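You operate a simulated robot arm through the tools that you are given. There is no shell and no other tool.

You are at the controls of a simulated robot arm. One attempt, no reset.

## Task
Play the source on the UP NEXT sign through both desk speakers.
Fine: white socket first, then the white fader to the white line; volume knob in the middle.

Only the result counts: the job must be done as asked and must still hold three seconds after the hand-in. Knocking over, shifting, dropping, spilling or breaking anything else fails it.

## Robot
A 7-joint arm with a two-finger parallel gripper, fixed in place. Base frame: the origin is at the foot of the arm, x ahead of it, y to its left, z up. Lengths are in mm, angles in degrees, forces in N, time in s.
Its first joint turns from -132.0 to 132.0 degrees. Payload 3.91 kg.
The tool frame sits at the grasp point between the pads (the TCP): z along the fingers, y along the line on which they close. The tips reach 30 mm beyond it. The gripper opens to 110 mm. The fingers are 20 mm wide and 10 mm thick; the gripper's body (48 by 112 mm) begins 55 mm behind the TCP.
Orientation is told as [roll, pitch, yaw] about the base's x, y, z axes, in that order, counted from this pose: with the fingers straight down and closing along the base's y, the tool's x points along the base's -x, its y along +y and its z along -z.

## Interface
- The arm moves only by the tool drive_tool. Its argument "motion" is a list that holds one entry, the list of rows, each a list of 7 numbers: the shift along the tool's x, y, z in mm, then the turn, a rotation vector about the tool's x, y, z in degrees, then the finger opening in mm, from 0 to 110. In form: [[[tx, ty, tz, wx, wy, wz, hand], ...]]. A call has 1 to 20 rows; each row shifts and turns the commanded pose from where the row before left it, along the tool's axes as they then stand. A row lasts 0.2 s, in which the tool goes at most 50 mm and 8.6 degrees; a call with a longer step from one row to the next is refused whole, and so is a gripper value outside its range. A pose out of reach is approached as far as the arm can. The call stops where the force on the tool passes 40 N (or 10 N more than at its start, if that is more) or the arm is blocked; 0.2 s more then pass. The fingers move at their own pace (about 108 mm/s each) and stop on an object; they squeeze with about 26 N. The grip force told is the motor's: it shows also when the fingers shut on nothing. Time passes only in rows, and 0.2 s behind the last, so rows that do not move let the fingers close. The reply holds the time, the measured pose of the TCP, the force on the tool along the base axes, the opening and the grip force, in the units named above and with some noise, with the torque about the TCP (base axes, N m) and any sound that the robot's microphone picked up, and new pictures: "views" is both (left out), scene, wrist or none.
- Cameras (640 x 400 px; columns grow to the right, rows downward): "scene" is fixed at [401.2, -498.9, 1329.2]; the picture's right is [0.94, -0.33, 0.00], its down [-0.12, -0.36, -0.93] and it looks along [0.30, 0.88, -0.38] (base axes); focal length 324 px, centre (320, 200). "wrist" rides on the gripper at [72, 17, -103] in the tool frame; the picture's right is [-0.23, 0.97, 0.00], its down [-0.76, -0.18, -0.62] and it looks along [-0.61, -0.14, 0.78] (tool axes); focal length 222 px, centre (320, 200).
- locate(camera, pixels): for up to 12 pixels [column, row] of the newest picture of that camera ("zoom" is the newest enlarged one), the place [x, y, z] in the base frame of the surface seen there, good to about 3 mm. The clock stands still meanwhile.
- close_up(camera, box): a new picture of the part [left, top, right, bottom] of that camera's present view, enlarged. The clock stands still meanwhile.
- hand_in(): hands the job in; it is judged then, once.

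Leave the gripper open and the arm clear of the work at the hand-in unless told otherwise.

The tools are called after "Emit:" as name(argument=value, ...) on one line, values as JSON. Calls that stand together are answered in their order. drive_tool: Moves the arm, as the interface text tells. Its arguments: {"type":"object","properties":{"motion":{"type":"array"},"views":{"type":"string","enum":["both","scene","wrist","none"]}},"required":["motion"]} The other tools are called the same way: locate (camera, pixels) gives the place of the surface under pixels of a picture; close_up (camera, box) takes an enlarged picture of a part of a camera's view; hand_in () hands the job in.

At the start:

```text
clock: 0.0
ee_pos: [506.3, 175.0, 1122.2]
orientation: [0.0, -0.1, -0.1]
ft_force: [-0.5, 0.1, 1.2]
torque: [-0.03, -0.02, -0.02]
grip_width: 110.0
gripper_force: 0.1
```

scene: 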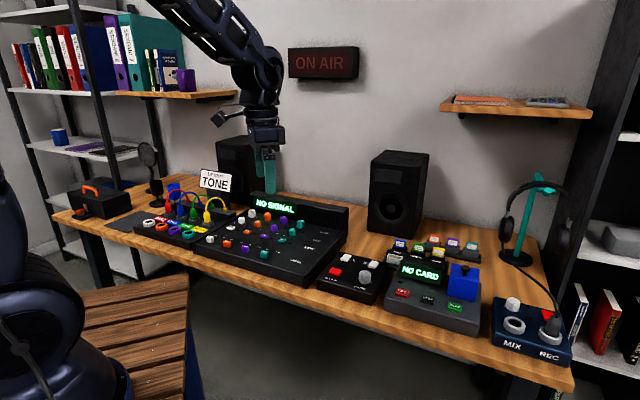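
wrist: 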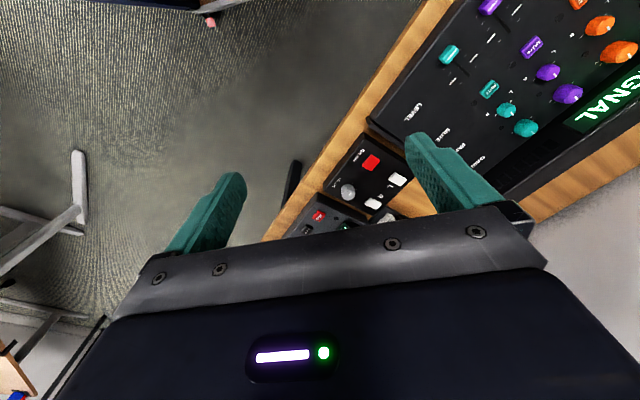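

The UP NEXT sign near (215,182) reads "TONE". I can see a mixer with a "NO SIGNAL" screen, a patch area with coloured cables around (180,215), and a small monitor box at (350,275). I'll enlarge these areas before moving anything.

Emit:
close_up(camera="scene", box=[100, 160, 260, 260])

Emit:
close_up(camera="scene", box=[190, 185, 350, 285])

Emit:
close_up(camera="scene", box=[300, 230, 428, 310])

```text
4.00 times, centred on (180, 210) of scene
```

zoom: 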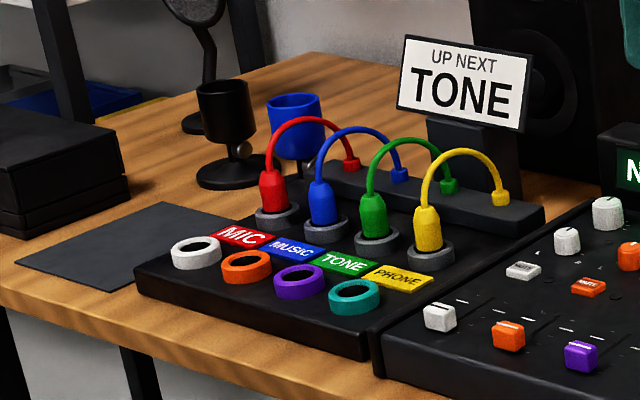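

```text
4.00 times, centred on (270, 235) of scene
```

zoom: 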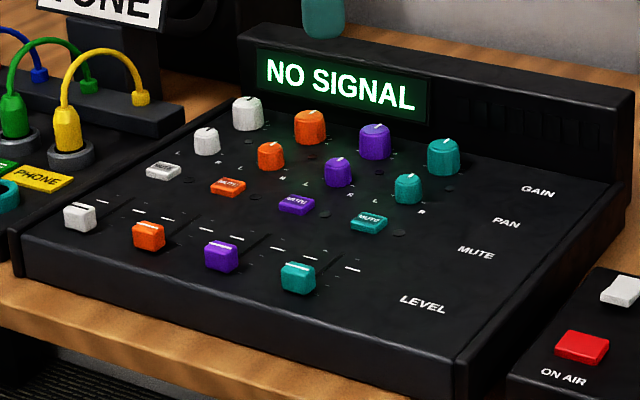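

```text
5.00 times, centred on (364, 270) of scene
```

zoom: 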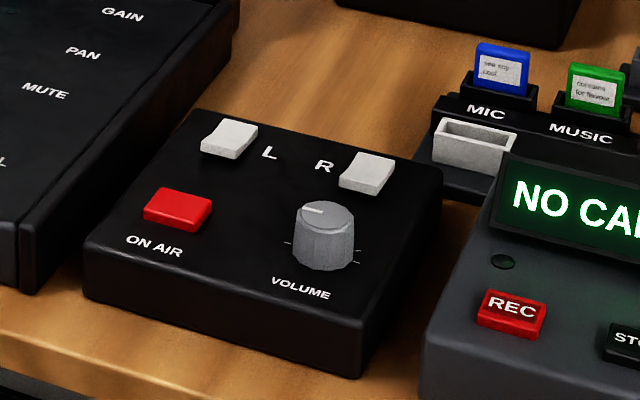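

TONE is the green cable, and it is parked in the third grey jack. The white socket is at the far left of the front row. I'll enlarge the patch bay, the white channel strip and the monitor box further.

Emit:
close_up(camera="scene", box=[200, 200, 280, 250])

Emit:
close_up(camera="scene", box=[320, 245, 384, 285])

Emit:
close_up(camera="scene", box=[130, 180, 226, 240])

```text
8.00 times, centred on (240, 225) of scene
```

zoom: 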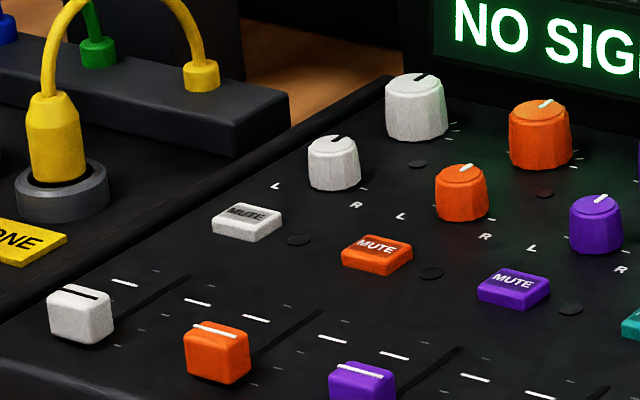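

```text
10.00 times, centred on (352, 265) of scene
```

zoom: 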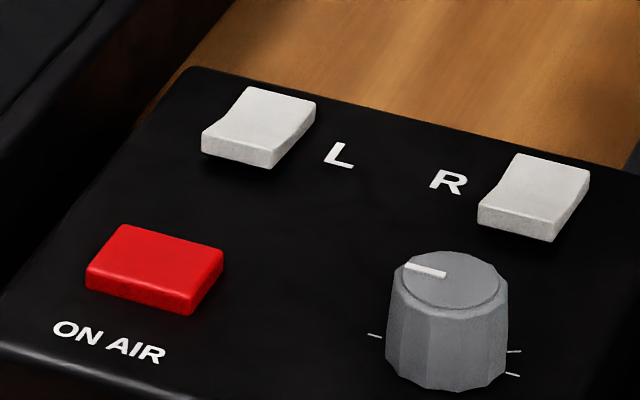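

```text
6.67 times, centred on (178, 210) of scene
```

zoom: 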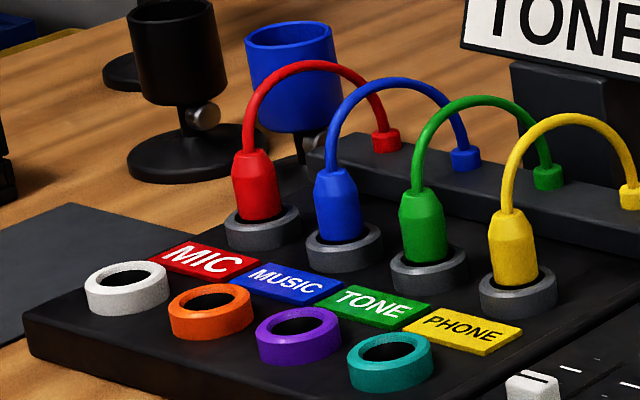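

Next I'll get coordinates for the main items: plugs, sockets, knobs, faders, switches and surfaces.

Emit:
locate(camera="scene", pixels=[[193.2, 213], [193, 208.5], [149, 221.5], [149, 224.5], [152, 228], [210, 239], [224, 231.5], [231, 227], [242, 218], [252, 210], [182.5, 226], [244, 272]])

Emit:
locate(camera="scene", pixels=[[346, 257], [374, 264], [364.7, 272.5], [335.5, 271], [355, 266], [349, 280], [223.5, 234.5], [215.6, 235.3], [224.6, 237.7], [260, 250], [300, 262], [130, 250]])

Emit:
close_up(camera="scene", box=[360, 140, 456, 200])

Emit:
close_up(camera="scene", box=[190, 120, 286, 180])

```text
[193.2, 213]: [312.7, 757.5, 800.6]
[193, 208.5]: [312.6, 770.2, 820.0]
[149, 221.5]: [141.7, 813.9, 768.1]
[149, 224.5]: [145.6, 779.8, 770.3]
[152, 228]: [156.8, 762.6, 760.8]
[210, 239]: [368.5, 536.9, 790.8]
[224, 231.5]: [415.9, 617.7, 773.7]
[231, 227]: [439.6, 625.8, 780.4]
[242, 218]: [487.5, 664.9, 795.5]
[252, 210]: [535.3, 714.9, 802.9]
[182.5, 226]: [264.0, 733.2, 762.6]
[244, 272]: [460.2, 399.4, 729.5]
```

```text
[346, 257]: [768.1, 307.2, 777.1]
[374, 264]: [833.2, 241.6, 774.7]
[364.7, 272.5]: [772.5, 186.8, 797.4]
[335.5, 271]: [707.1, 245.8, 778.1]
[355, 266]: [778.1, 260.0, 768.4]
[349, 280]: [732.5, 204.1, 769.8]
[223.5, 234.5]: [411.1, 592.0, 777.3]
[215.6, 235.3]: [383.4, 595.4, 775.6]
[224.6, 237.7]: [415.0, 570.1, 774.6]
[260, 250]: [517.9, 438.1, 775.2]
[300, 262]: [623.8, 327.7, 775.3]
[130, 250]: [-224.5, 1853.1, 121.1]
```

```text
6.67 times, centred on (408, 170) of scene
```

zoom: 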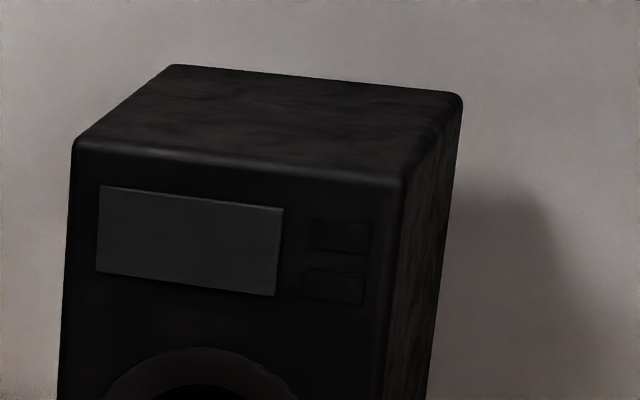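

```text
6.67 times, centred on (238, 150) of scene
```

zoom: 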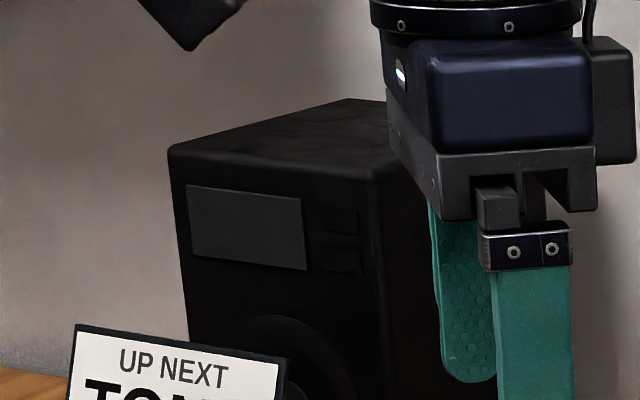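

The desk runs diagonally: its top is at z of about 730 and the panels at about 770. I'll locate the four plugs, the four parking rings and the four coloured sockets to get the row spacing.

Emit:
locate(camera="scene", pixels=[[168.7, 207.75], [180.5, 210.75], [193.3, 214.2], [207, 217.5], [143.3, 223.5], [154.7, 223.0], [156.5, 227.2], [168, 226.5], [169.2, 230.6], [181, 230], [183, 234.8], [194.5, 234.2]])

Emit:
locate(camera="scene", pixels=[[192, 205], [200, 195.2], [208, 198], [212, 206.5], [189.5, 220.5], [199.5, 220], [194.5, 223.2], [136, 233], [183, 246], [196, 246], [170, 200], [155, 200]])

```text
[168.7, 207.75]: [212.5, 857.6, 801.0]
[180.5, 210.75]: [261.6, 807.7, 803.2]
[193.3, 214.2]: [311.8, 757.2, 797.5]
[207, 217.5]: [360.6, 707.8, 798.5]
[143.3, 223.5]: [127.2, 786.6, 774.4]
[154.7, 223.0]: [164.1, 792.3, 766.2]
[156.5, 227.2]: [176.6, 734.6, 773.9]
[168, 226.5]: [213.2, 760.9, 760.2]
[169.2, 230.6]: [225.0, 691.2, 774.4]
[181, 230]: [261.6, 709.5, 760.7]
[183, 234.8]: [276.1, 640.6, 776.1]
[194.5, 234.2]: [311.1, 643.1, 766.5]
```

```text
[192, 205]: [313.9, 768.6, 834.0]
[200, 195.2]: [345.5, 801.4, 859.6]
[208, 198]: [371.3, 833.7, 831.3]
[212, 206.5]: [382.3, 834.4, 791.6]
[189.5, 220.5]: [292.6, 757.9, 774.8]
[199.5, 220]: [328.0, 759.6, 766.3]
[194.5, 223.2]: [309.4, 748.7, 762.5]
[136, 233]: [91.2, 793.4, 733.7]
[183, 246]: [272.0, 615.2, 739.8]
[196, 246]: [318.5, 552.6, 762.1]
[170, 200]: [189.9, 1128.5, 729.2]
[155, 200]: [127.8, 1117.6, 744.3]
```

Rows are spaced 70 mm along v=(0.707,-0.707), and depth runs along u=(0.707,0.707), so the desk is turned 45°. I'll turn the tool to yaw 45 and go high over the front of the mixer. From there the wrist camera can look at the white strip.

Emit:
drive_tool(motion=[[[0, 0, 0, 0, 0, -7.5, 110], [0, 0, 0, 0, 0, -7.5, 110], [0, 0, 0, 0, 0, -7.5, 110], [0, 0, 0, 0, 0, -7.5, 110], [0, 0, 0, 0, 0, -7.5, 110], [0, 0, 0, 0, 0, -7.5, 110], [-9, 36.5, 11, 0, 0, 0, 110], [-9, 36.5, 11, 0, 0, 0, 110], [-9, 36.5, 11, 0, 0, 0, 110], [-9, 36.5, 11, 0, 0, 0, 110], [-9, 36.5, 11, 0, 0, 0, 110], [-9, 36.5, 11, 0, 0, 0, 110], [-9, 36.5, 11, 0, 0, 0, 110], [-9, 36.5, 11, 0, 0, 0, 110], [-9, 36.5, 11, 0, 0, 0, 110], [-9, 36.5, 11, 0, 0, 0, 110]]], views="both")

```text
clock: 3.4
ee_pos: [311.6, 495.8, 1012.9]
orientation: [0.0, 0.0, 45.0]
ft_force: [-0.2, 0.4, 0.4]
torque: [0.01, 0.01, 0.02]
grip_width: 109.9
gripper_force: 0.0
```

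scene: 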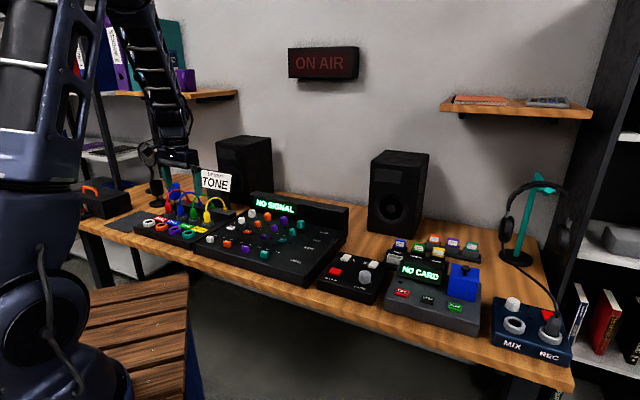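
wrist: 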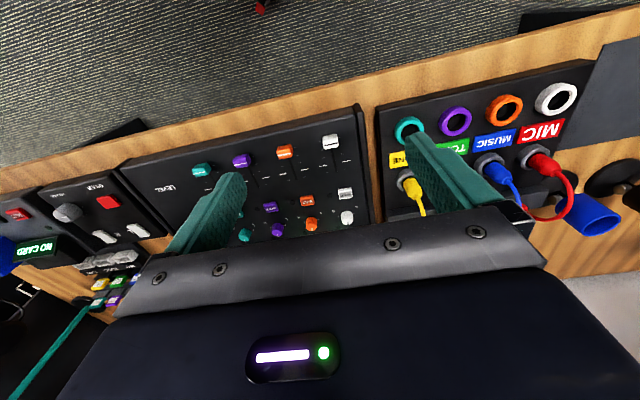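

The view is upside down, with the front of the desk at the top. The white strip is at about (330,140) to (347,217). I'll enlarge it.

Emit:
close_up(camera="wrist", box=[264, 125, 376, 195])

Emit:
close_up(camera="wrist", box=[288, 170, 368, 220])

Emit:
close_up(camera="wrist", box=[40, 180, 168, 260])

Emit:
close_up(camera="wrist", box=[480, 60, 640, 160])

```text
5.71 times, centred on (320, 160) of wrist
```

zoom: 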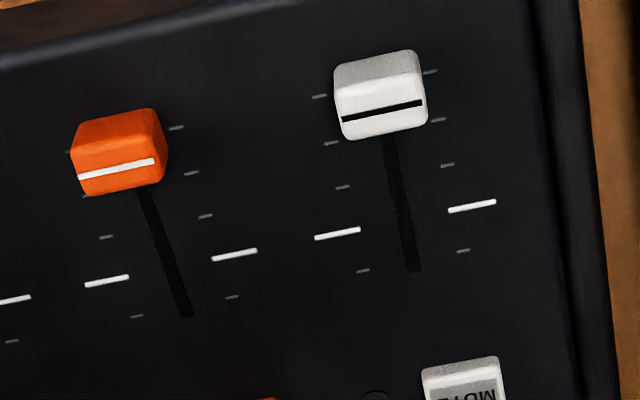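

```text
8.00 times, centred on (328, 195) of wrist
```

zoom: 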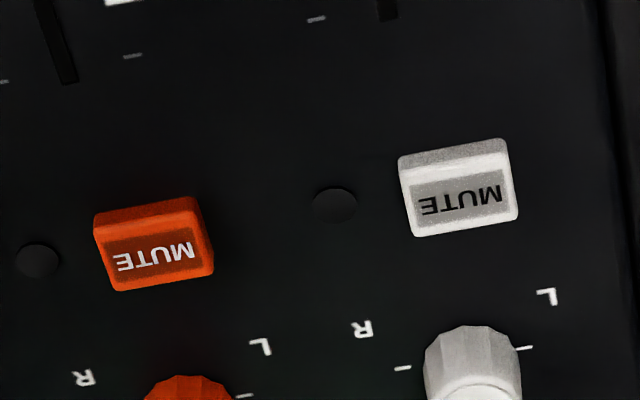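

```text
5.00 times, centred on (104, 220) of wrist
```

zoom: 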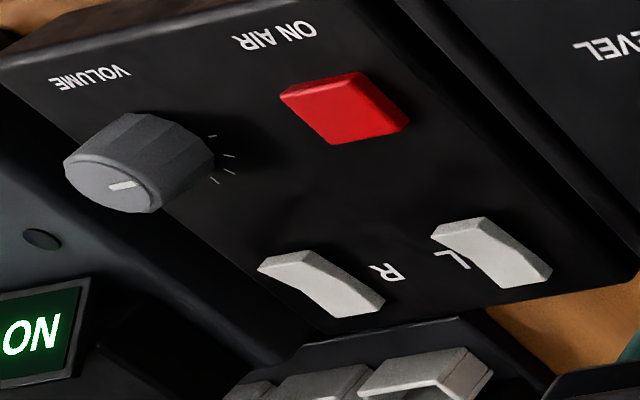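

```text
4.00 times, centred on (560, 110) of wrist
```

zoom: 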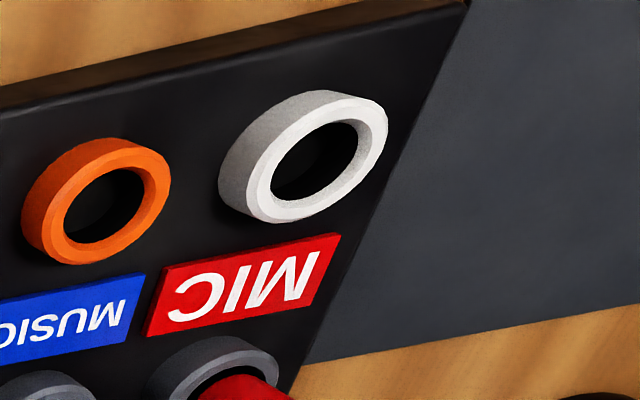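

The fader ticks are clear: the bright white line is the fourth mark, and the fader sits near the bottom. The white MUTE button's lamp is dark. Next I'll move the camera over the patch bay to measure the plug and socket precisely.

Emit:
drive_tool(motion=[[[7.1, 42.4, 0, 0, 0, 0, 110], [7.1, 42.4, 0, 0, 0, 0, 110], [7.1, 42.4, 0, 0, 0, 0, 110], [7.1, 42.4, 0, 0, 0, 0, 110], [7.1, 42.4, 0, 0, 0, 0, 110], [7.1, 42.4, 0, 0, 0, 0, 110]]], views="both")

```text
clock: 4.8
ee_pos: [103.0, 645.8, 1013.7]
orientation: [0.1, 0.0, 44.9]
ft_force: [-0.1, -0.2, 0.6]
torque: [-0.02, 0.09, 0.05]
grip_width: 110.1
gripper_force: 0.1
```

scene: 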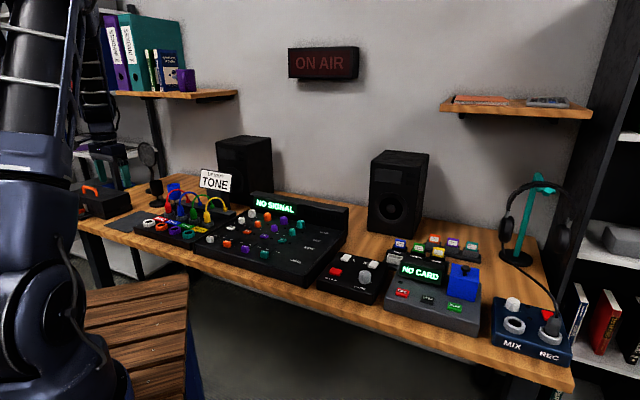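
wrist: 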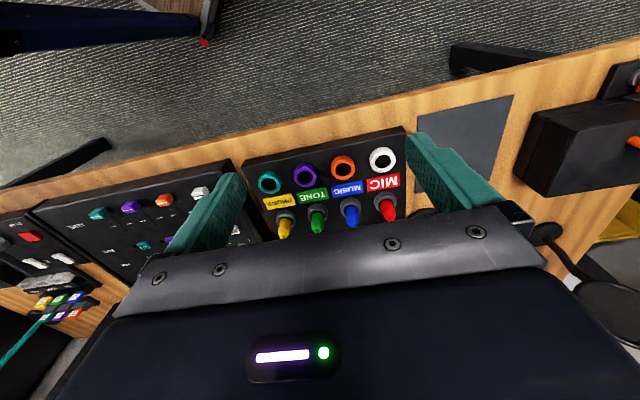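

Emit:
close_up(camera="wrist", box=[250, 135, 410, 235])

```text
4.00 times, centred on (330, 185) of wrist
```

zoom: 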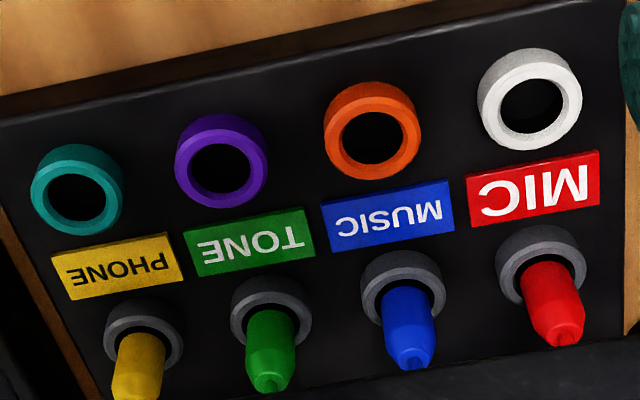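

The rings and plugs are clear now. I'll locate rim points of the white socket and the green parking ring, plus the green plug body and top.

Emit:
locate(camera="zoom", pixels=[[493, 110], [574, 98], [533, 68], [538, 142], [532, 105], [240, 315], [300, 310], [270, 288], [268, 380], [265, 350], [284, 340], [255, 345]])

Emit:
locate(camera="zoom", pixels=[[331, 143], [415, 137], [370, 104], [377, 171], [182, 166], [262, 160], [218, 135], [225, 199], [30, 330], [60, 100], [450, 150], [600, 60]])

```text
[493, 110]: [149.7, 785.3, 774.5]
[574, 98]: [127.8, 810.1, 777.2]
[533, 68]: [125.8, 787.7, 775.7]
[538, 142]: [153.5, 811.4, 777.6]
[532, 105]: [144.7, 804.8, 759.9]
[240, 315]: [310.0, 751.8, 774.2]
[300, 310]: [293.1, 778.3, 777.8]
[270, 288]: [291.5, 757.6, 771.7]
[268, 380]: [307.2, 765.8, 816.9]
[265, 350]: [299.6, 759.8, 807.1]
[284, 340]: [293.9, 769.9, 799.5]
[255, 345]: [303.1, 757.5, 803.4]
```

```text
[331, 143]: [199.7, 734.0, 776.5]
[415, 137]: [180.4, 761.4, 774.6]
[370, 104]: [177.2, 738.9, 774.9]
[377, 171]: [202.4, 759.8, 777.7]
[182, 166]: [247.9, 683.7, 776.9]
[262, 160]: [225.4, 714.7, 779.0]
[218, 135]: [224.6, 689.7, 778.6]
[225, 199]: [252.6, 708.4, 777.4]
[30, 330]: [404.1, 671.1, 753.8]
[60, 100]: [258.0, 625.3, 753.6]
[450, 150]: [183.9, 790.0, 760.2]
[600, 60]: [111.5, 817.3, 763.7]
```

White socket centre is about (139.5, 798.2) with its rim at z 776, and the green plug is at about (309.5, 769.5). Before approaching I'll check the height and position of the sign and the cable bar behind the plugs.

Emit:
locate(camera="scene", pixels=[[202, 170], [231, 178], [200, 185], [230, 192], [216, 200], [185, 202], [235, 213], [209, 204], [172, 186], [182, 190], [195, 192], [219, 200]])

```text
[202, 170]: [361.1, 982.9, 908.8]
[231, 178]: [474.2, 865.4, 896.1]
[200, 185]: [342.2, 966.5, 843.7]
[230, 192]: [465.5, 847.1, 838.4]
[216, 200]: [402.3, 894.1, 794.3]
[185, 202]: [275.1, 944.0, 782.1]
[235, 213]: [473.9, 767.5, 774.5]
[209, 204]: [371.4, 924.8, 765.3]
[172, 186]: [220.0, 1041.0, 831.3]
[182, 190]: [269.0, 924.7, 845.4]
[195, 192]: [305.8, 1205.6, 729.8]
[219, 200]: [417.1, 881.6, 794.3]
```

The sign is about 187 mm behind the plug, so there is enough clearance. I'm moving to directly above the green plug at z 930, with the fingers opened to 62.

Emit:
drive_tool(motion=[[[-38.9, -9.75, 0, 0, 0, 0, 62], [-38.9, -9.75, 0, 0, 0, 0, 62], [-38.9, -9.75, 0, 0, 0, 0, 62], [-38.9, -9.75, 20, 0, 0, 0, 62], [-38.9, -9.75, 30, 0, 0, 0, 62], [-38.9, -9.75, 33, 0, 0, 0, 62]]], views="both")

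```text
refused: row 6 steps farther than a row can; nothing moved
```

Emit:
drive_tool(motion=[[[-38.9, -9.75, 8, 0, 0, 0, 62], [-38.9, -9.75, 10, 0, 0, 0, 62], [-38.9, -9.75, 10, 0, 0, 0, 62], [-38.9, -9.75, 15, 0, 0, 0, 62], [-38.9, -9.75, 20, 0, 0, 0, 62], [-38.9, -9.75, 20, 0, 0, 0, 62]]], views="both")

```text
clock: 6.2
ee_pos: [307.5, 767.5, 929.2]
orientation: [0.1, 0.1, 45.1]
ft_force: [0.1, -0.2, 0.8]
torque: [0.02, -0.05, -0.02]
grip_width: 62.0
gripper_force: 0.1
```

scene: 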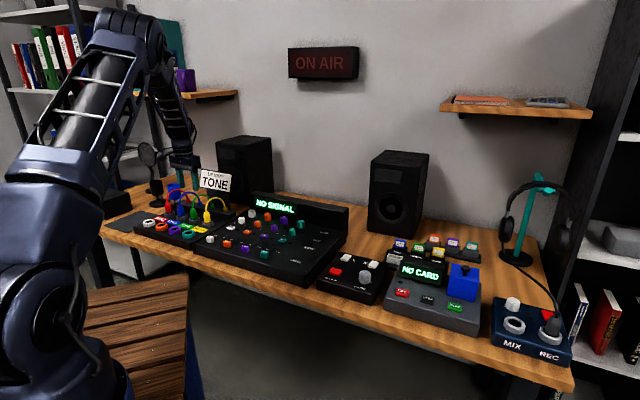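
wrist: 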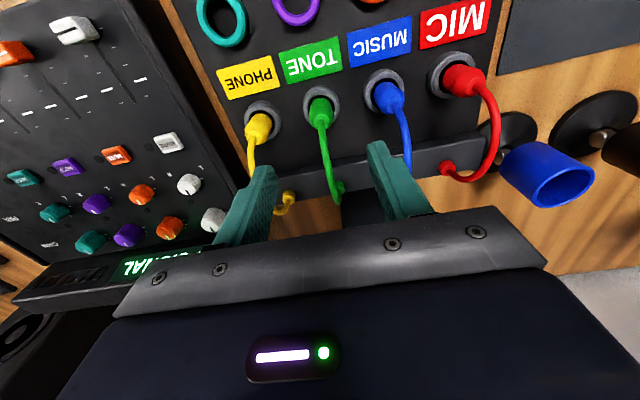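

The green plug is centred between the fingers near (320,110). I'll enlarge and locate it for fine alignment.

Emit:
close_up(camera="wrist", box=[272, 70, 368, 130])

```text
6.67 times, centred on (320, 100) of wrist
```

zoom: 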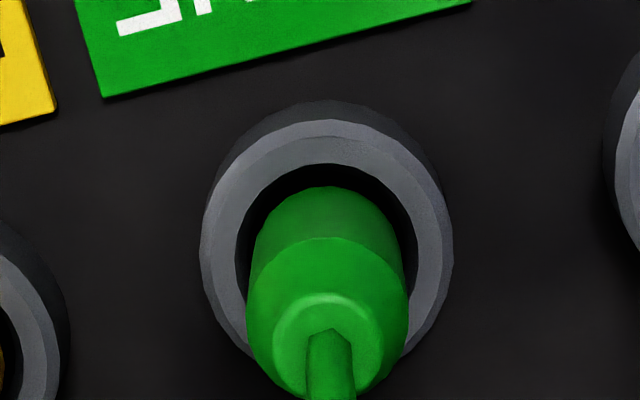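

Emit:
locate(camera="zoom", pixels=[[222, 255], [430, 240], [318, 145], [300, 310], [350, 310], [325, 238], [325, 215], [265, 290], [392, 285], [218, 300], [435, 290], [325, 112]])

```text
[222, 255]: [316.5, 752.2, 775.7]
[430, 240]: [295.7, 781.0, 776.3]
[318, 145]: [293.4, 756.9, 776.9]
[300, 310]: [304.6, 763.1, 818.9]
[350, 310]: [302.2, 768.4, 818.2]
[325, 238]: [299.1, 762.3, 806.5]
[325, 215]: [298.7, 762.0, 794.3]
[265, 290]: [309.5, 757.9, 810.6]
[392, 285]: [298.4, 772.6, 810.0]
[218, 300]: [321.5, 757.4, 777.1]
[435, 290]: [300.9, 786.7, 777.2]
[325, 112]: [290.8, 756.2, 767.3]
```

The plug axis comes out at about (308.2, 769), so I'll nudge -1.6 in tool x and +0.7 in tool y. Then I'll descend to TCP z of about 811 with the fingers straddling the plug.

Emit:
drive_tool(motion=[[[-1.6, 0.7, 10, 0, 0, 0, 62], [0, 0, 25, 0, 0, 0, 62], [0, 0, 25, 0, 0, 0, 62], [0, 0, 20, 0, 0, 0, 62], [0, 0, 15, 0, 0, 0, 62], [0, 0, 10, 0, 0, 0, 62], [0, 0, 8, 0, 0, 0, 62], [0, 0, 5, 0, 0, 0, 62]]], views="both")

```text
clock: 8.0
ee_pos: [309.0, 770.3, 810.2]
orientation: [0.0, 0.0, 45.0]
ft_force: [-0.1, -0.3, 0.0]
torque: [0.02, 0.0, -0.01]
grip_width: 62.0
gripper_force: 0.1
```

scene: 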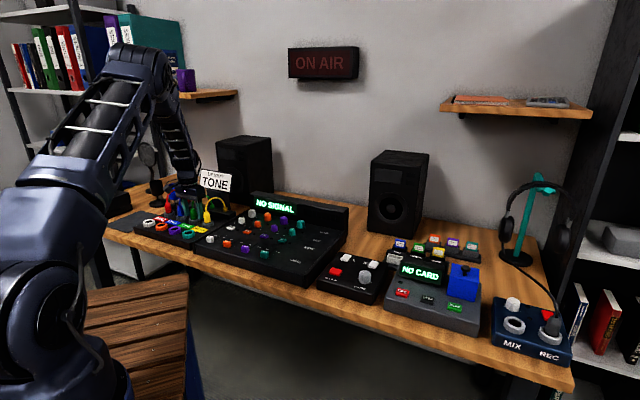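
wrist: 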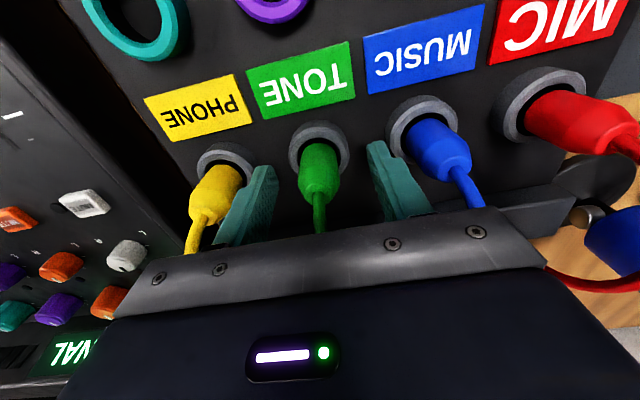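

The fingers straddle the green plug cleanly. I'm closing on it now.

Emit:
drive_tool(motion=[[[0, 0, 0, 0, 0, 0, 30], [0, 0, 0, 0, 0, 0, 10], [0, 0, 0, 0, 0, 0, 0], [0, 0, 0, 0, 0, 0, 0]]], views="wrist")

```text
clock: 9.0
ee_pos: [309.7, 770.3, 810.4]
orientation: [0.0, -0.1, 45.1]
ft_force: [-0.2, 0.1, -0.9]
torque: [0.0, -0.01, -0.01]
grip_width: 23.9
gripper_force: 25.9
```

wrist: 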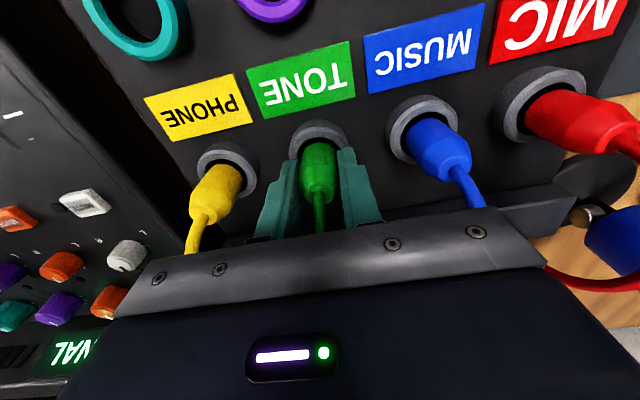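

I have a grip at 23.9 mm with no side load. I'm pulling straight up, slowly at first.

Emit:
drive_tool(motion=[[[0, 0, -4, 0, 0, 0, 0], [0, 0, -4, 0, 0, 0, 0], [0, 0, -5, 0, 0, 0, 0], [0, 0, -6, 0, 0, 0, 0], [0, 0, -8, 0, 0, 0, 0], [0, 0, -10, 0, 0, 0, 0]]], views="both")

```text
clock: 10.4
ee_pos: [310.3, 770.5, 846.1]
orientation: [0.0, 0.0, 45.0]
ft_force: [-0.2, -0.4, -1.4]
torque: [0.01, 0.02, -0.01]
grip_width: 23.9
gripper_force: 25.5
```

scene: 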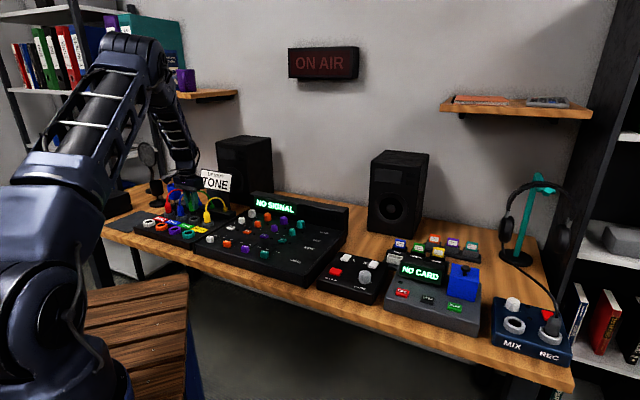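
wrist: 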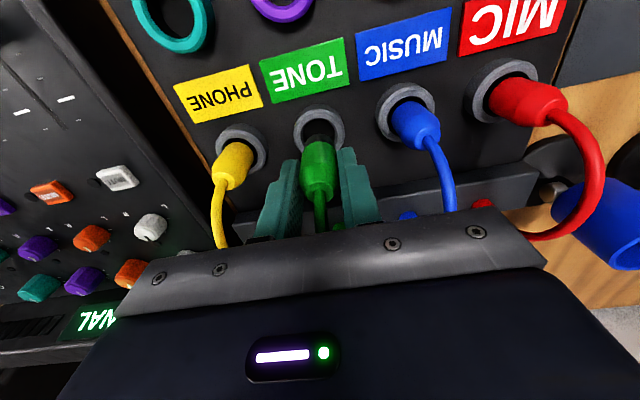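

The plug is coming out smoothly. I'm lifting further to clear the jack and neighbouring cables.

Emit:
drive_tool(motion=[[[0, 0, -12, 0, 0, 0, 0], [0, 0, -14, 0, 0, 0, 0], [0, 0, -14, 0, 0, 0, 0], [0, 0, -12, 0, 0, 0, 0], [0, 0, -10, 0, 0, 0, 0]]], views="both")

```text
clock: 11.6
ee_pos: [309.4, 770.9, 910.3]
orientation: [-0.1, 0.1, 45.0]
ft_force: [0.3, 0.0, -0.6]
torque: [0.0, 0.01, 0.03]
grip_width: 24.1
gripper_force: 26.7
```

scene: 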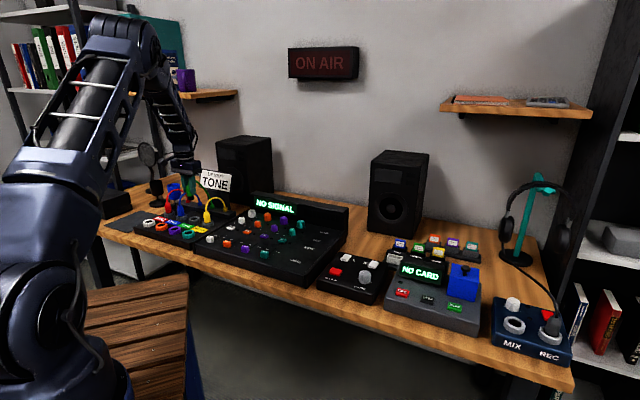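
wrist: 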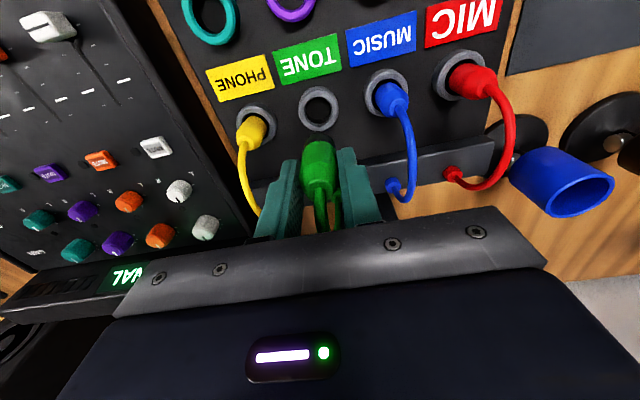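

The plug is out and the grey jack at (317,108) is empty. I'll measure the empty jack's rim to get an exact reference for the plug's axis relative to the TCP.

Emit:
close_up(camera="wrist", box=[272, 80, 368, 140])

Emit:
close_up(camera="wrist", box=[272, 130, 368, 190])

```text
6.67 times, centred on (320, 110) of wrist
```

zoom: 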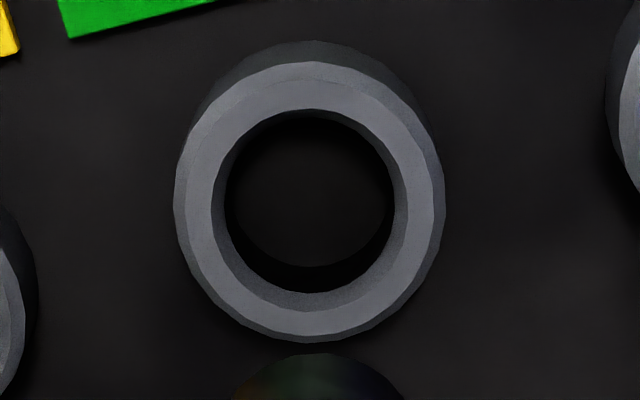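

```text
6.67 times, centred on (320, 160) of wrist
```

zoom: 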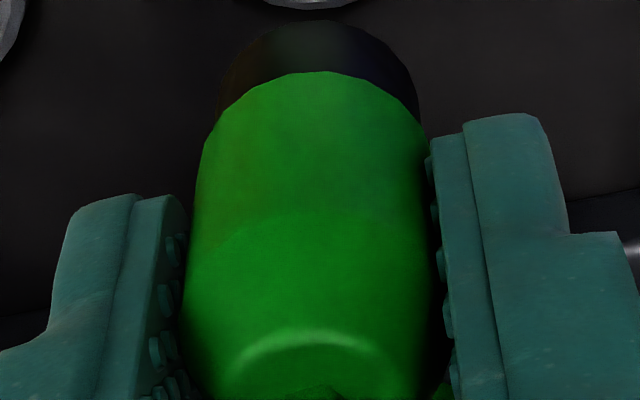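

Emit:
locate(camera="wrist", pixels=[[302.3, 110.75], [334.25, 110.75], [318.8, 92.75], [319.7, 127.25], [307, 98.5], [330.5, 98.5], [307.5, 122.5], [331, 122.5], [319, 109]])

```text
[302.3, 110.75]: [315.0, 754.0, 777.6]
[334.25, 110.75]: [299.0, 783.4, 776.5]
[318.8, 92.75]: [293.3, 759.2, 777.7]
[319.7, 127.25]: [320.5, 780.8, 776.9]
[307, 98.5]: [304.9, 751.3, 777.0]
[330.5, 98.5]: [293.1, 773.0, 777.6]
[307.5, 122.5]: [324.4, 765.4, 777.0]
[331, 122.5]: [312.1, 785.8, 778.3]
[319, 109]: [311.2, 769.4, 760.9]
```

The empty jack's centre is (307.8, 769.1) and the white socket's is about (139.4, 798.4). That is a shift of -98.5 along u and -140 along v. I'll go forward first and then left along the socket row, staying high.

Emit:
drive_tool(motion=[[[20, 0, 0, 0, 0, 0, 0], [26.5, 0, 0, 0, 0, 0, 0], [26.5, 0, 0, 0, 0, 0, 0], [25.5, 0, 0, 0, 0, 0, 0], [0, 20, 0, 0, 0, 0, 0], [0, 25, 0, 0, 0, 0, 0], [0, 25, 0, 0, 0, 0, 0], [0, 25, 0, 0, 0, 0, 0], [0, 25, 0, 0, 0, 0, 0], [0, 20, 0, 0, 0, 0, 0], [0, 0, 0, 0, 0, 0, 0]]], views="both")

```text
clock: 14.0
ee_pos: [142.7, 800.0, 908.7]
orientation: [0.0, -0.1, 45.0]
ft_force: [-0.5, 0.4, -0.3]
torque: [-0.01, -0.03, -0.03]
grip_width: 24.0
gripper_force: 26.2
```

scene: 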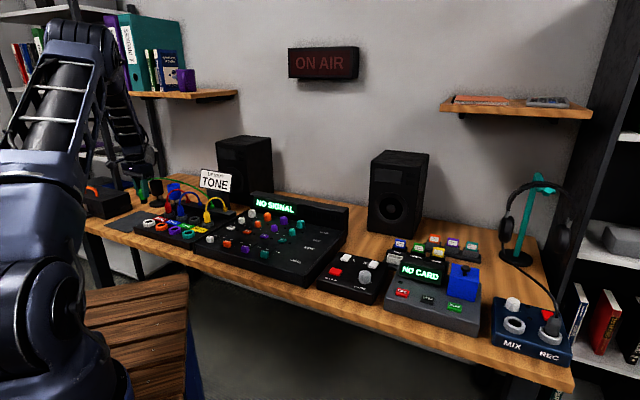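
wrist: 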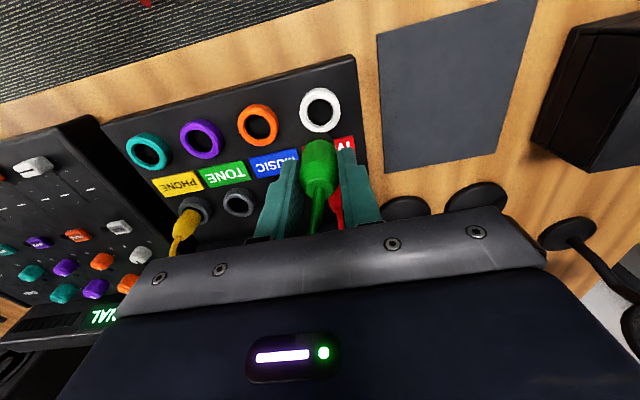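

The white ring now sits under the plug at about (320,109), almost where the empty jack appeared before. I'll measure its rim the same way.

Emit:
close_up(camera="wrist", box=[272, 80, 368, 140])

```text
6.67 times, centred on (320, 110) of wrist
```

zoom: 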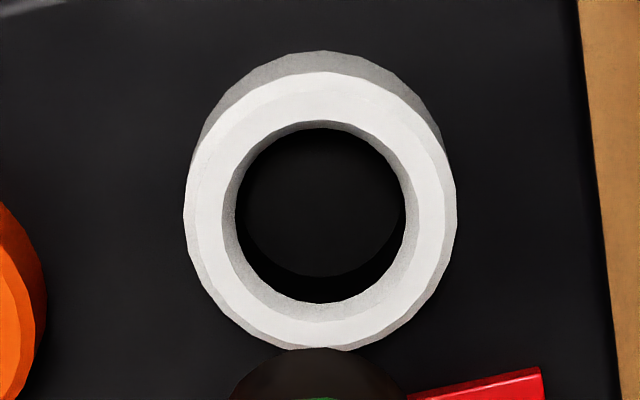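

Emit:
locate(camera="zoom", pixels=[[210, 215], [430, 212], [320, 95], [322, 325], [243, 130], [398, 130], [245, 290], [400, 290]])

Emit:
drive_tool(motion=[[[-1.4, 1.6, 0, 0, 0, 0, 0], [0, 0, 0, 0, 0, 0, 0]]], views="wrist")

```text
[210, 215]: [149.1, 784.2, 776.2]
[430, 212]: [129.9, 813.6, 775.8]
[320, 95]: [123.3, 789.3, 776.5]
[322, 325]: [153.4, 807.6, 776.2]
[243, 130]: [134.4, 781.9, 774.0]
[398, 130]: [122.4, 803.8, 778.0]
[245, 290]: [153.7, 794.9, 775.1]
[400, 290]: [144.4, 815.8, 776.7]
```

```text
clock: 14.6
ee_pos: [140.9, 800.1, 908.7]
orientation: [0.0, 0.0, 45.0]
ft_force: [-1.1, 0.5, -0.2]
torque: [0.02, -0.01, -0.02]
grip_width: 24.0
gripper_force: 25.9
```

wrist: 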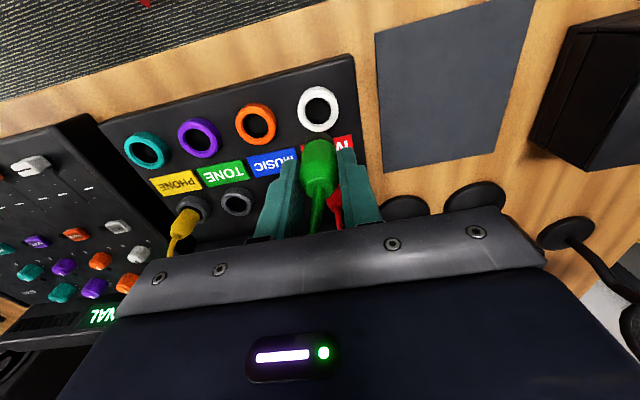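

Emit:
close_up(camera="wrist", box=[272, 80, 368, 140])

```text
6.67 times, centred on (320, 110) of wrist
```

zoom: 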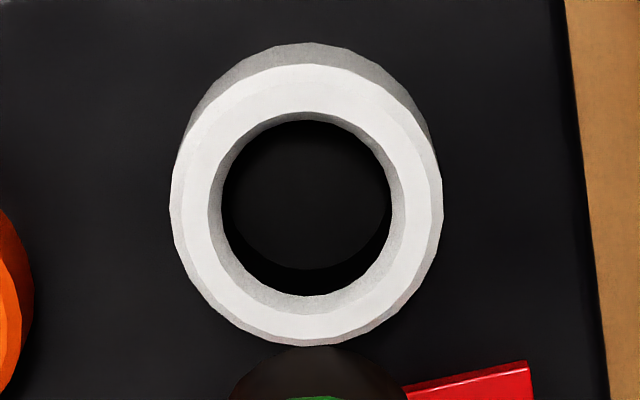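

The ring now matches the reference to within 0.5 mm. After a tiny trim I'll lower the plug into the white socket, slowing near the rim and watching the force.

Emit:
drive_tool(motion=[[[-0.2, -0.4, 10, 0, 0, 0, 0], [0, 0, 14, 0, 0, 0, 0], [0, 0, 14, 0, 0, 0, 0], [0, 0, 10, 0, 0, 0, 0], [0, 0, 6, 0, 0, 0, 0], [0, 0, 6, 0, 0, 0, 0], [0, 0, 6, 0, 0, 0, 0], [0, 0, 5, 0, 0, 0, 0]]], views="both")

```text
clock: 16.4
ee_pos: [141.3, 801.9, 839.8]
orientation: [0.0, -0.1, 45.0]
ft_force: [0.6, 0.2, -0.7]
torque: [0.01, -0.03, 0.0]
grip_width: 23.5
gripper_force: 26.1
```

scene: 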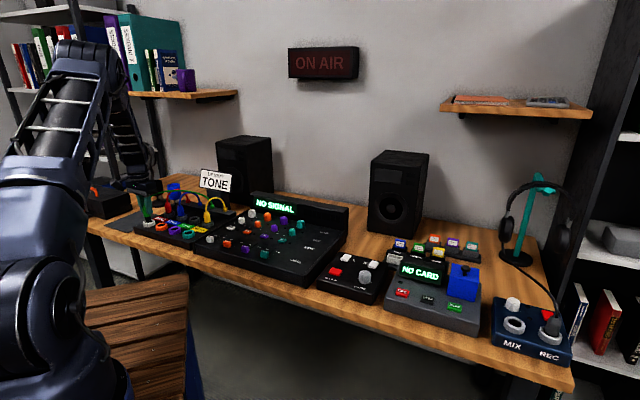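
wrist: 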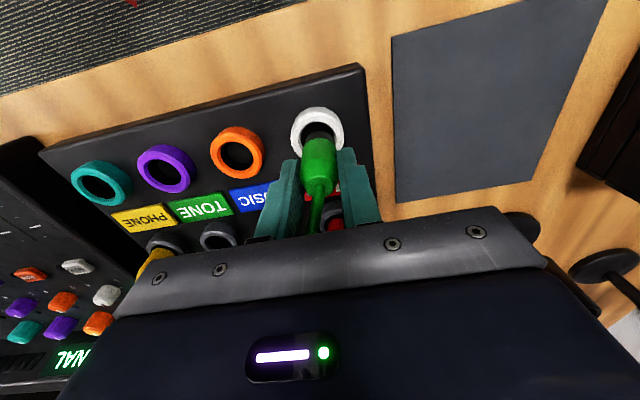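

The plug tip is entering the white ring with no contact force. I'm continuing down to seating depth, about 29 mm further.

Emit:
drive_tool(motion=[[[0, 0, 5, 0, 0, 0, 0], [0, 0, 5, 0, 0, 0, 0], [0, 0, 5, 0, 0, 0, 0], [0, 0, 5, 0, 0, 0, 0], [0, 0, 4, 0, 0, 0, 0], [0, 0, 3, 0, 0, 0, 0], [0, 0, 1.5, 0, 0, 0, 0]]], views="both")

```text
clock: 17.9
ee_pos: [141.6, 803.4, 817.8]
orientation: [0.2, -0.2, 45.0]
ft_force: [0.9, -0.5, 7.9]
torque: [-0.02, -0.07, 0.02]
grip_width: 23.4
gripper_force: 25.5
stopped in row 7: the force on the tool passed its limit at 45 N (the readings are from after the stop); the commanded pose is now the measured one
```

scene: 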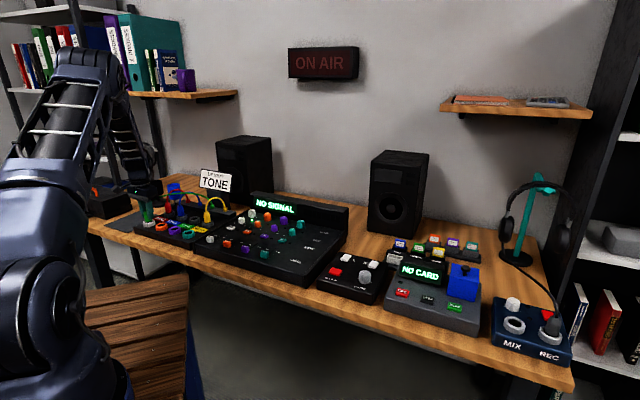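
wrist: 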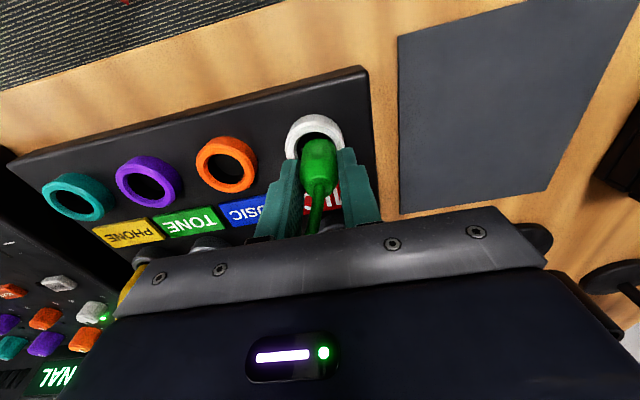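

It stopped at 45 N with z 818, about 7 mm above the depth where the plug sat in its parking jack. A green lamp has lit on the white channel near (104,320) in the wrist view. I'll look closely before doing anything else.

Emit:
close_up(camera="wrist", box=[256, 100, 384, 180])

Emit:
close_up(camera="scene", box=[120, 180, 216, 240])

Emit:
close_up(camera="scene", box=[190, 185, 318, 265])

```text
5.00 times, centred on (320, 140) of wrist
```

zoom: 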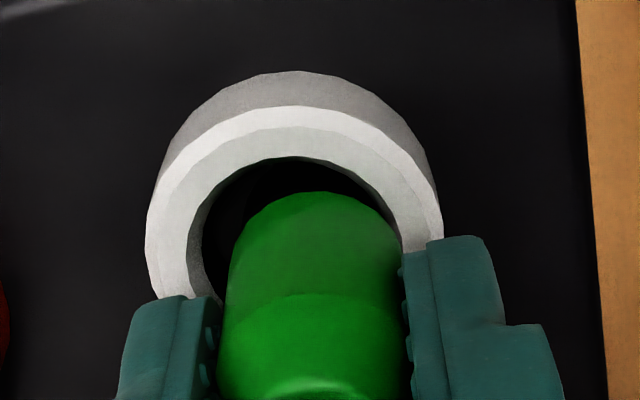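

```text
6.67 times, centred on (168, 210) of scene
```

zoom: 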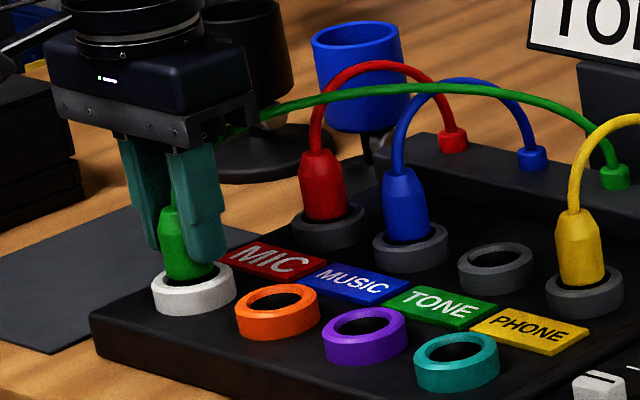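

```text
5.00 times, centred on (254, 225) of scene
```

zoom: 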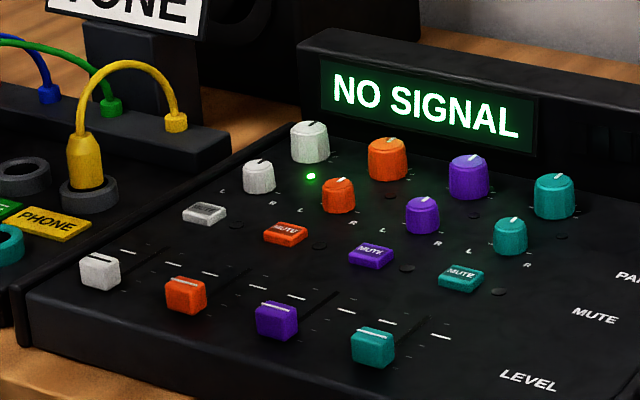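

The white channel's signal lamp is on, and the plug appears to be inside the ring but slightly off-centre. I'll compare the plug's shoulder and top heights with the parked values, which were shoulder z 806.5 and top 818.5.

Emit:
locate(camera="wrist", pixels=[[320, 159], [320, 175], [312, 178], [326, 178], [305, 160], [333, 158], [320, 145], [288, 150], [340, 140], [313, 123]])

Emit:
locate(camera="scene", pixels=[[146.5, 214], [146, 211], [148, 219], [168.3, 203.5], [168.5, 207], [181, 207], [181, 210], [207, 213.5]])

```text
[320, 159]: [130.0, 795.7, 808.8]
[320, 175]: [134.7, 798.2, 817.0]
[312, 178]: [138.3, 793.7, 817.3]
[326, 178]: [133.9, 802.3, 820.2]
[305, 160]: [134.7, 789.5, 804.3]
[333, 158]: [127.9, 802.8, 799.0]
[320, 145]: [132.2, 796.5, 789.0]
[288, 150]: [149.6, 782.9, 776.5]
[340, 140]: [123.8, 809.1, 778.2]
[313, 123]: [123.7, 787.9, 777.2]
```

```text
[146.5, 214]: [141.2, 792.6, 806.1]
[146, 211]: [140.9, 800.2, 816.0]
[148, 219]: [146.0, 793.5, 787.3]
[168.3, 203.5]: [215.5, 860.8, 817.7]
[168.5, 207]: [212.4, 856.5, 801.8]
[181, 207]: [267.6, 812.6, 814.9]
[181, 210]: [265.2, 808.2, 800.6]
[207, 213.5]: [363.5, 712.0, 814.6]
```

The plug's shoulder (808.8) and top (818) heights match the parked plugs, so it is fully seated; it had just slipped a little in the grip during the pull. There is no side load, so I'm releasing gently and checking that it stays.

Emit:
drive_tool(motion=[[[0, 0, 0, 0, 0, 0, 26], [0, 0, 0, 0, 0, 0, 40], [0, 0, 0, 0, 0, 0, 60], [0, 0, 0, 0, 0, 0, 60]]], views="both")

```text
clock: 18.9
ee_pos: [142.1, 802.0, 816.0]
orientation: [0.1, -0.1, 45.0]
ft_force: [-0.6, -0.8, -0.4]
torque: [0.01, -0.02, -0.03]
grip_width: 59.7
gripper_force: 0.0
```

scene: 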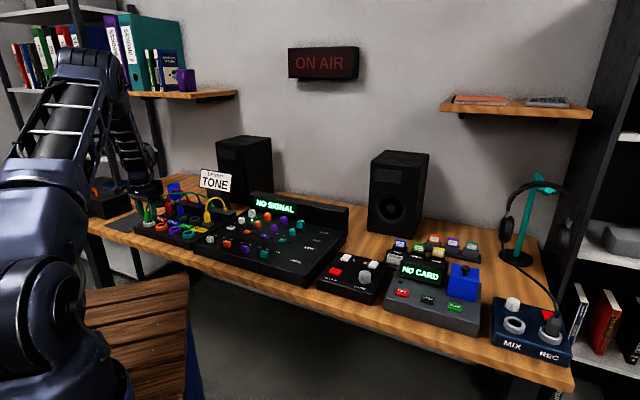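
wrist: 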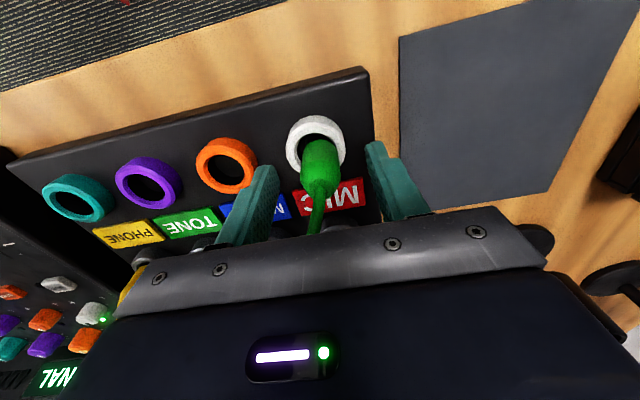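

The plug stays upright and the signal lamp is still on. I'm lifting straight up, clear of the plug and cable.

Emit:
drive_tool(motion=[[[0, 0, -10, 0, 0, 0, 60], [0, 0, -20, 0, 0, 0, 60], [0, 0, -30, 0, 0, 0, 60], [0, 0, -40, 0, 0, 0, 60], [0, 0, -40, 0, 0, 0, 60]]], views="both")

```text
clock: 20.1
ee_pos: [143.5, 800.2, 956.4]
orientation: [0.2, 0.0, 45.0]
ft_force: [0.2, 0.6, -0.6]
torque: [-0.01, -0.01, 0.01]
grip_width: 60.1
gripper_force: 0.0
```

scene: 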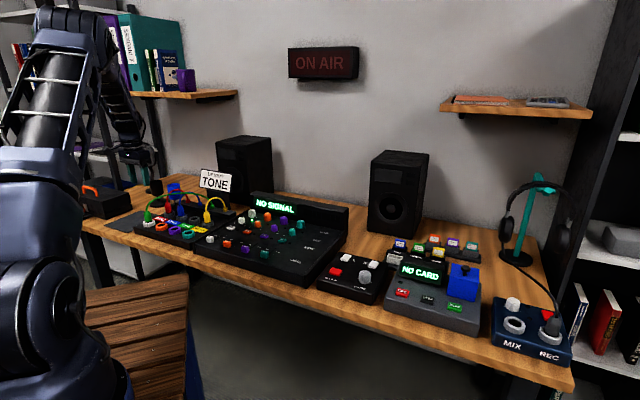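
wrist: 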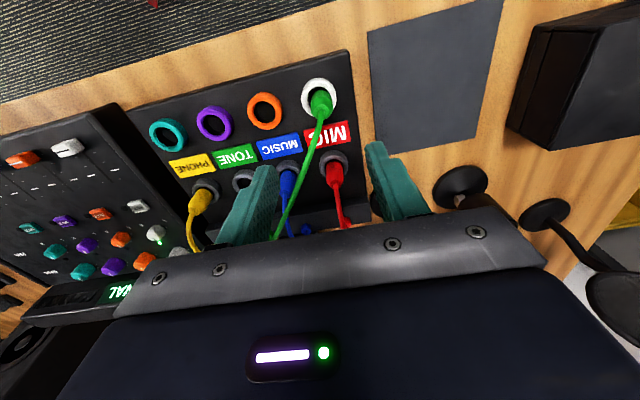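

The green plug is standing in the white socket. Next is the white fader; I'll enlarge the left of the wrist view and locate the fader cap and the white line marks.

Emit:
close_up(camera="wrist", box=[0, 120, 160, 220])

Emit:
close_up(camera="wrist", box=[272, 70, 368, 130])

```text
4.00 times, centred on (80, 170) of wrist
```

zoom: 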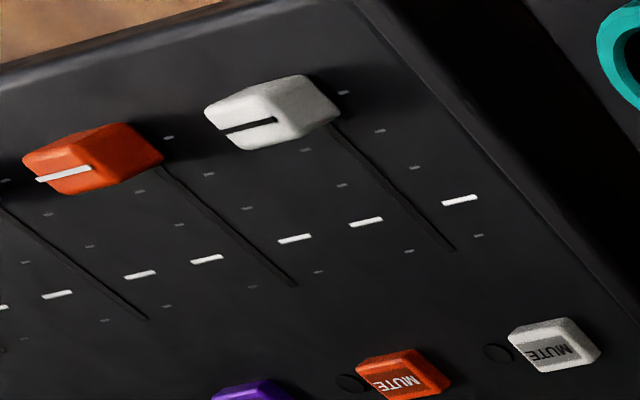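

```text
6.67 times, centred on (320, 100) of wrist
```

zoom: 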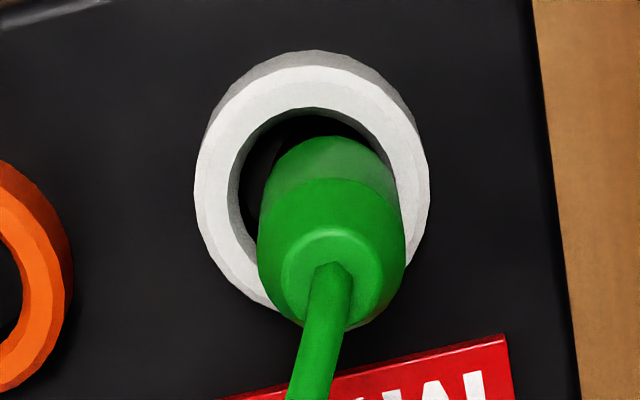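

Emit:
locate(camera="wrist", pixels=[[62.5, 151.5], [65, 147], [115, 170.25], [91.5, 175.5], [28, 163], [77, 145], [100, 160], [73.5, 179.5], [51.5, 184.8]])

```text
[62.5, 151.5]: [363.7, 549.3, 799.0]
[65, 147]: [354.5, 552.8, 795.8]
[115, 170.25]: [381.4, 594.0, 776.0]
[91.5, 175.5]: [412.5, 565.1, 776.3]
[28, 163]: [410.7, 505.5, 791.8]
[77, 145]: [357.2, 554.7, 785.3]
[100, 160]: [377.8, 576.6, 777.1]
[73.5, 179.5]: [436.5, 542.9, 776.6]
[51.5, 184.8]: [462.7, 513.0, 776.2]
```

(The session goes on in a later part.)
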